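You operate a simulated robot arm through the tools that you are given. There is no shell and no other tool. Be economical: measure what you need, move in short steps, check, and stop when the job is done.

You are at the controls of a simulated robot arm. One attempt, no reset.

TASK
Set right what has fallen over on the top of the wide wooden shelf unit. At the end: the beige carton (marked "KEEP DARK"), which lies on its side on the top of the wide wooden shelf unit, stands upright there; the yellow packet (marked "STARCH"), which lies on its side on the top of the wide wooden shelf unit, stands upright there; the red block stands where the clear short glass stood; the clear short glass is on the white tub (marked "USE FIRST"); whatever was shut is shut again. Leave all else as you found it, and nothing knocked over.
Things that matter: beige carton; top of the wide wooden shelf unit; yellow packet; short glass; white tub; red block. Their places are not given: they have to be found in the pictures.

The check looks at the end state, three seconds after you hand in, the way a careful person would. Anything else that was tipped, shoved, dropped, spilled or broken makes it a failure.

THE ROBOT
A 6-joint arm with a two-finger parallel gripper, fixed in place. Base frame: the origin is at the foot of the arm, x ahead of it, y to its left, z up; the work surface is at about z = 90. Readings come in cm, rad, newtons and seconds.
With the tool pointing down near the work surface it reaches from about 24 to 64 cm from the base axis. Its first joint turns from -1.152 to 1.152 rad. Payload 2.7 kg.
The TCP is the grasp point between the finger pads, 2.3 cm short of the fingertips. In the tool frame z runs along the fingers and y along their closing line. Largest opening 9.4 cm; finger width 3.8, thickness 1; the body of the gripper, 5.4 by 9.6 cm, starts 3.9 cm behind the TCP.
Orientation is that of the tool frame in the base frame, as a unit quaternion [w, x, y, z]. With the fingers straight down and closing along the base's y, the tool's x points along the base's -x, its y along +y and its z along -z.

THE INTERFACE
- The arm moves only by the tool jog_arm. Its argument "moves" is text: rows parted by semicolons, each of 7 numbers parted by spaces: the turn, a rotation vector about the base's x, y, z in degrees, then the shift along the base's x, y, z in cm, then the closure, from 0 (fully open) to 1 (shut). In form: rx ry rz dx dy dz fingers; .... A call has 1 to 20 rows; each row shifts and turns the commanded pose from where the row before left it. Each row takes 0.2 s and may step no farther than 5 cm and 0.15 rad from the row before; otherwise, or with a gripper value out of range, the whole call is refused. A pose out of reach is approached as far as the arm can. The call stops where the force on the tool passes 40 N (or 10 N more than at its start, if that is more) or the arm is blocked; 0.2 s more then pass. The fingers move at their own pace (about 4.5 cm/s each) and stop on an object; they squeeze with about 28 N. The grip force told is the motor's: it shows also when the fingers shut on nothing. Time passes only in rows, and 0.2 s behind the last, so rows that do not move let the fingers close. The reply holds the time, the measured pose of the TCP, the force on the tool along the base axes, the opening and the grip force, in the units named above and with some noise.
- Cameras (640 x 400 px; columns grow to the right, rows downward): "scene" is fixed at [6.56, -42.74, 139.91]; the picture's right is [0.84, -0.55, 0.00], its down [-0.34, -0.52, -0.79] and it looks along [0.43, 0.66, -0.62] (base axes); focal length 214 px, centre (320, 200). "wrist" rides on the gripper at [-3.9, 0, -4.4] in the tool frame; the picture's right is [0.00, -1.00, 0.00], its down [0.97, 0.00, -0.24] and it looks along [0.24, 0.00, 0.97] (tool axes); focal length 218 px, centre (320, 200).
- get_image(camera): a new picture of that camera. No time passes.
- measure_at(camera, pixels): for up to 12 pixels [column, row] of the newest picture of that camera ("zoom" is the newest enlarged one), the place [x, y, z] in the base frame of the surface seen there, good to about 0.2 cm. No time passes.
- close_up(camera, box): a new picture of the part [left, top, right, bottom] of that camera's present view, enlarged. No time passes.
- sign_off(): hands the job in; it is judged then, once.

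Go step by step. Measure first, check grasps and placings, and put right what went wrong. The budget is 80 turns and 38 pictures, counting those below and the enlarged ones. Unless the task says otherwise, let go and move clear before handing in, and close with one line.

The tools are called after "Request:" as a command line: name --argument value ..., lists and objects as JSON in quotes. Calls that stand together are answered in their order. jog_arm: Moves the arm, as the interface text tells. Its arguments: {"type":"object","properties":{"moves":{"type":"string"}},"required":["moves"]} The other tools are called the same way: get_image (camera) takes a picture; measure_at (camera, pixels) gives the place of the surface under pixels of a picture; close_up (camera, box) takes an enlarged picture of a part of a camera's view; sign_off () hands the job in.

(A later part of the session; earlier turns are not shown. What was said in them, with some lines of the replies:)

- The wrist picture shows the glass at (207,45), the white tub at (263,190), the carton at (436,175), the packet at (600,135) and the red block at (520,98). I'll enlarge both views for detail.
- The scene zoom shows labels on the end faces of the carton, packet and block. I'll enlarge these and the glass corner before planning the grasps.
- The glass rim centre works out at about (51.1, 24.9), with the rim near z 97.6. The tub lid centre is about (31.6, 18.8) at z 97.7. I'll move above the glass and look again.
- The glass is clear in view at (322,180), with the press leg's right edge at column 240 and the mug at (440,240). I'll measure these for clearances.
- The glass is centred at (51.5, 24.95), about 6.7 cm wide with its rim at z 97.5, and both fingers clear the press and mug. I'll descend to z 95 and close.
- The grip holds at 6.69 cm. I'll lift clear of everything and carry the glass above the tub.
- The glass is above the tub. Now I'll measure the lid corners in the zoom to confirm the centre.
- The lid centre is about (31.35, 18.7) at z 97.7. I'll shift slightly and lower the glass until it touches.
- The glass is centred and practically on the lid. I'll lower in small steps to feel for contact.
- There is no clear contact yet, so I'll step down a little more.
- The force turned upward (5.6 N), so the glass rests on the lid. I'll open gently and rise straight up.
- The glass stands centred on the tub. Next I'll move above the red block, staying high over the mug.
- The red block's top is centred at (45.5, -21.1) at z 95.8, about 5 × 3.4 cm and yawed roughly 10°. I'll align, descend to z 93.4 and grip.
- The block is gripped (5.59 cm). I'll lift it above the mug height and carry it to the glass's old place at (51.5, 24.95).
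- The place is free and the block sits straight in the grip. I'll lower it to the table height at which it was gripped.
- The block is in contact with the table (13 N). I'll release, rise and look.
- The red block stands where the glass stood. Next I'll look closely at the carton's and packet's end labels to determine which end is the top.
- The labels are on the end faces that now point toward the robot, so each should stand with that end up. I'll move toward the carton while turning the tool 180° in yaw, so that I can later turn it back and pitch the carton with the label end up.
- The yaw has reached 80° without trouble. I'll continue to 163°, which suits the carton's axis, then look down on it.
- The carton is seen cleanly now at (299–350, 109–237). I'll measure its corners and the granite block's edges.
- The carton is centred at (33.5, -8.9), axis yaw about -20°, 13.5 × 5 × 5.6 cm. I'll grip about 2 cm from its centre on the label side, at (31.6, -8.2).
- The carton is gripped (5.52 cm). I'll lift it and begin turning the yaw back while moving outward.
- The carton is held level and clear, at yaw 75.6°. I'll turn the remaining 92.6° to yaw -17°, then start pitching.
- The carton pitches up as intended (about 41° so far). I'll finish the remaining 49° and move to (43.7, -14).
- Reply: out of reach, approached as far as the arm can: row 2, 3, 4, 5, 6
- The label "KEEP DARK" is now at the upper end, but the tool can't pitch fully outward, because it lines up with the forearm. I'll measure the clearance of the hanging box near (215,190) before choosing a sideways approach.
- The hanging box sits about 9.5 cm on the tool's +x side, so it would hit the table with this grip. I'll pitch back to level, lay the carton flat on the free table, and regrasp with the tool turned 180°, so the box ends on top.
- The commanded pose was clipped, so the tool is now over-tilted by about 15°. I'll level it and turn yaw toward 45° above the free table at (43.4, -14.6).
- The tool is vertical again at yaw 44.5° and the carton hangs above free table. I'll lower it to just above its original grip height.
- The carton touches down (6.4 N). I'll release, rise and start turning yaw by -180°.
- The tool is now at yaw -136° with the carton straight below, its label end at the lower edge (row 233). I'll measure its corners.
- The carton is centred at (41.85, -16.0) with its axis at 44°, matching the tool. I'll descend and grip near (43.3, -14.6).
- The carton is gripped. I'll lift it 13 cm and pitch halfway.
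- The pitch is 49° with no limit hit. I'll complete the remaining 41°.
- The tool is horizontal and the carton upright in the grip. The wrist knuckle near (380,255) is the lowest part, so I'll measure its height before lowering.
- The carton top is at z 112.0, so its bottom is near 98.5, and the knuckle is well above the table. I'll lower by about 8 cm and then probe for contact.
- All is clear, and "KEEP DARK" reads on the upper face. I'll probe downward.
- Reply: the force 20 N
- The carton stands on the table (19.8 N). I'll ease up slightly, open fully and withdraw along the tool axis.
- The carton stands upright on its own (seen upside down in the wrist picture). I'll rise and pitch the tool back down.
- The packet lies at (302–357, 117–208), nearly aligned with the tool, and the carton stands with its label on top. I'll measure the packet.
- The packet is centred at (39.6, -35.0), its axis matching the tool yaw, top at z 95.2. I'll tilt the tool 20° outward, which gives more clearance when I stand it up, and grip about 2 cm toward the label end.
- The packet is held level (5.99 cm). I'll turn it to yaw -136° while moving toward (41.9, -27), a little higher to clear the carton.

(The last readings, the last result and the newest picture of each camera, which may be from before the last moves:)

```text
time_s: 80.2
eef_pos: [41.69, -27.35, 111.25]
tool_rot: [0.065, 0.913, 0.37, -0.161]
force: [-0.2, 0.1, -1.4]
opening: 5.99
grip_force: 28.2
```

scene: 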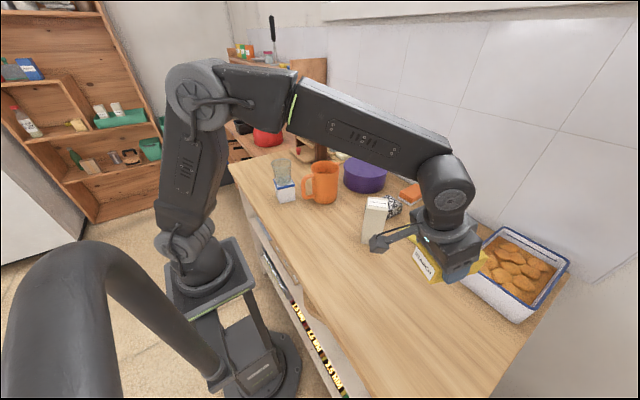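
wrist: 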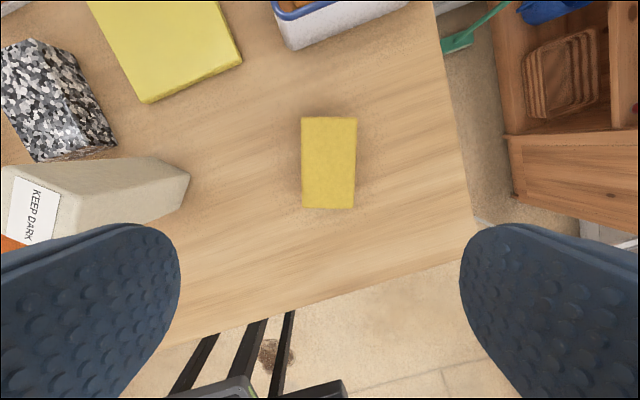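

The yaw is right. I'll pitch 90° about the carton-type axis, ending with the tool 70° from vertical and the label end up.

Request:
jog_arm --moves "5.69 -5.88 0 0 0 0 0.8;5.69 -5.88 0 0 0 0 0.8;5.69 -5.88 0 0 0 0 0.8;5.69 -5.88 0 0 0 0 0.8;5.69 -5.88 0 0 0 0 0.8;5.69 -5.88 0 0 0 0 0.8;5.69 -5.88 0 0 0 0 0.8;5.69 -5.88 0 0 0 0 0.8;5.69 -5.88 0 0 0 0 0.8;5.69 -5.88 0 0 0 0 0.8;5.69 -5.88 0 0 0 0 0.8;0 0 0 0 0 0 0.8;0 0 0 0 0 0 0.8"

Request:
get_image --camera "scene"

```text
time_s: 83.0
eef_pos: [41.81, -27.29, 111.31]
tool_rot: [-0.215, 0.759, 0.309, 0.532]
force: [-0.2, 0.5, -1.7]
opening: 5.96
grip_force: 28.5
```

```text
8 pictures are left
```

scene: 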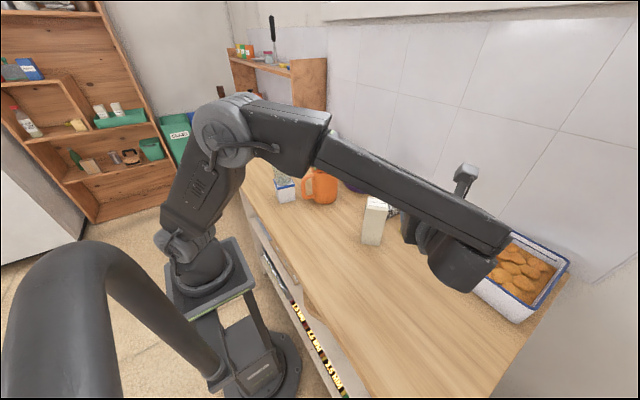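

The orientation is right (70° from vertical) and nothing is close. I'll lower to about 1.3 cm above the expected contact height of 96.8.

Request:
jog_arm --moves "0 0 0 0 0 -4 0.8;0 0 0 0 0 -4 0.8;0 0 0 0 0 -3 0.8;0 0 0 0 0 -1.5 0.8;0 0 0 0 0 -0.5 0.8;0 0 0 0 0 0 0.8"

Request:
get_image --camera "scene"

Request:
get_image --camera "wrist"

```text
time_s: 84.4
eef_pos: [41.78, -27.27, 98.2]
tool_rot: [-0.215, 0.759, 0.309, 0.532]
force: [-0.4, 0.1, -0.8]
opening: 5.98
grip_force: 28.5
```

```text
7 pictures are left
```

scene: 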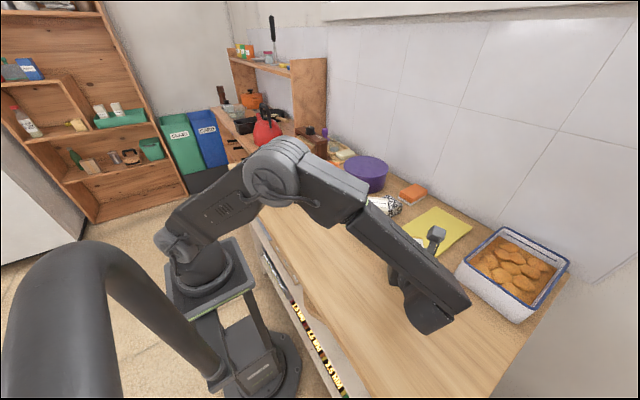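

```text
6 pictures are left
```

wrist: 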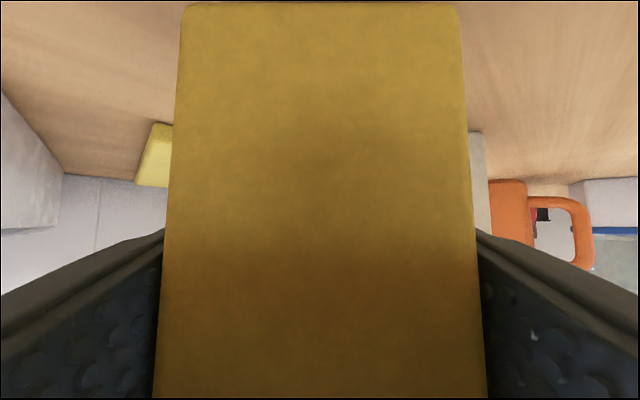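

The packet is upright and its lower end (top of the wrist picture) is just above the table, with the carton and mug still standing behind. I'll probe down in small steps.

Request:
jog_arm --moves "0 0 0 0 0 -0.5 0.8;0 0 0 0 0 -0.4 0.8;0 0 0 0 0 -0.2 0.8;0 0 0 0 0 0 0.8"

Request:
measure_at --camera "wrist" --pixels '[[320, 8], [200, 8], [440, 8], [320, 300], [480, 150]]'

```text
time_s: 85.4
eef_pos: [41.8, -27.52, 97.22]
tool_rot: [-0.214, 0.759, 0.308, 0.532]
force: [-0.7, 0.6, -2.0]
opening: 5.98
grip_force: 28.2
```

```text
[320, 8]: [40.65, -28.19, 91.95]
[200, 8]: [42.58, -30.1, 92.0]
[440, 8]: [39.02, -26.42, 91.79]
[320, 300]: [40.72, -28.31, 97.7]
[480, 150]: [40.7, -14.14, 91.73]
```

The bottom is about 0.5 cm above the table. I'll keep stepping down.

Request:
jog_arm --moves "0 0 0 0 0 -0.2 0.8;0 0 0 0 0 -0.1 0.8;0 0 0 0 0 0 0.8"

```text
time_s: 86.2
eef_pos: [41.78, -27.35, 97.03]
tool_rot: [-0.214, 0.759, 0.308, 0.532]
force: [-0.1, -0.3, -1.4]
opening: 5.97
grip_force: 27.5
```

Request:
jog_arm --moves "0 0 0 0 0 -0.1 0.8;0 0 0 0 0 -0.1 0.8;0 0 0 0 0 0 0.8"

```text
time_s: 87.0
eef_pos: [41.72, -27.39, 96.91]
tool_rot: [-0.214, 0.758, 0.309, 0.533]
force: [-4.0, -1.8, 9.4]
opening: 6.0
grip_force: 28.2
```

Contact (9.4 N) came at the expected height. I'll open and withdraw back along the tool axis.

Request:
jog_arm --moves "0 0 0 0 0 0 0.6;0 0 0 0 0 0 0.3;0 0 0 0 0 0 0;0 0 0 0 0 0 0;0 0 0 0 0 0 0;0 0 0 -0.675 -0.655 0.343 0;0 0 0 -1.35 -1.31 0.686 0;0 0 0 -1.35 -1.31 0.686 0;0 0 0 -1.35 -1.31 0.686 0;0 0 0 -1.35 -1.31 0.686 0;0 0 0 -0.675 -0.655 0.343 0;0 0 0 0 0 0 0"

Request:
get_image --camera "wrist"

```text
time_s: 89.6
eef_pos: [34.98, -33.93, 100.38]
tool_rot: [-0.214, 0.759, 0.309, 0.532]
force: [0.0, 0.1, -0.2]
opening: 9.38
grip_force: 0.1
```

```text
5 pictures are left
```

wrist: 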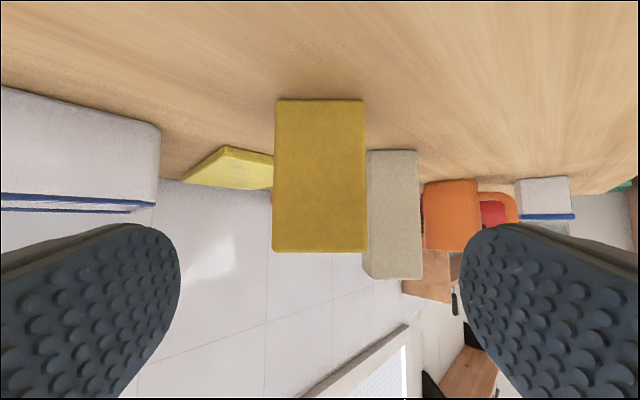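

The packet and carton both stand. I'll rise, pitch the tool back down, and move aside for a full check.

Request:
jog_arm --moves "0 0 0 0 0 3.5 0;0 0 0 0 0 4.5 0;0 0 0 0 0 4.5 0;0 0 0 0 0 4.5 0;-5.42 5.6 0 0 0 0.5 0;-5.42 5.6 0 0 0 0.5 0;-5.42 5.6 0 0 0 0.5 0;-5.42 5.6 0 0 0 0.5 0;-5.42 5.6 0 0 0 0 0;-5.42 5.6 0 0 0 0 0;-5.42 5.6 0 0 0 0 0;-5.42 5.6 0 0 0 0 0;-5.42 5.6 0 0 0 0 0;0 0 0 0 0 0 0"

Request:
get_image --camera "scene"

```text
time_s: 92.6
eef_pos: [34.99, -33.97, 119.22]
tool_rot: [0.0, 0.927, 0.376, -0.003]
force: [0.3, 0.5, 0.9]
opening: 9.41
grip_force: 0.0
```

```text
4 pictures are left
```

scene: 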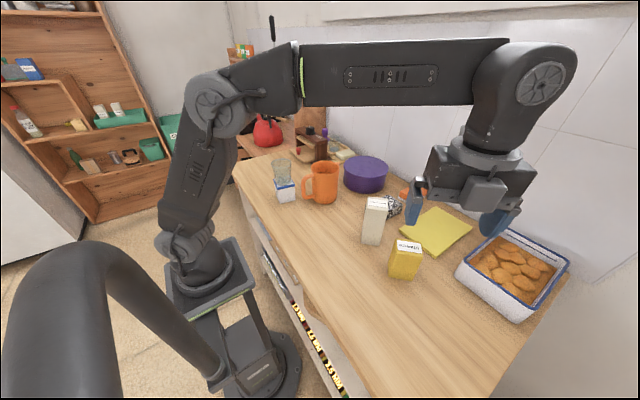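

Everything stands: the carton at (374,220), the packet at (405,260), and the glass on the tub at (284,180). One last enlarged look at the far end before handing in.

Request:
close_up --camera "scene" --box '[260, 120, 440, 290]'

```text
2.35 times, centred on (350, 205) of scene
```

zoom: 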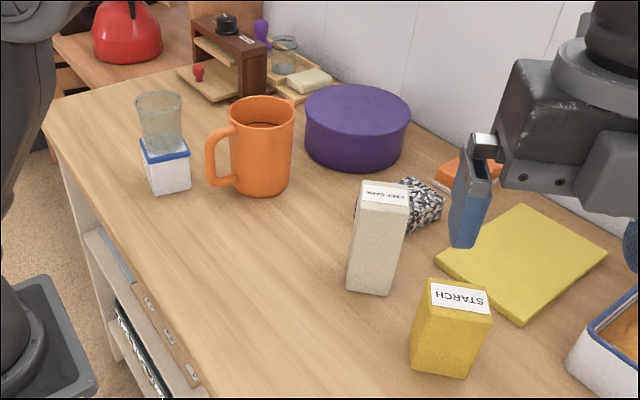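

The carton and packet stand with their labels on top, the glass is on the tub, and nothing else looks disturbed. The red block is hidden behind the mug here, but was seen standing in the glass's old place after release. I'm handing in.

Request:
sign_off

```text
The job is handed in.
```

The job is handed in: the carton and packet stand upright, the glass is on the white tub, and the red block stands where the glass stood, though the mug hid it in the final picture; I opened nothing that was shut.
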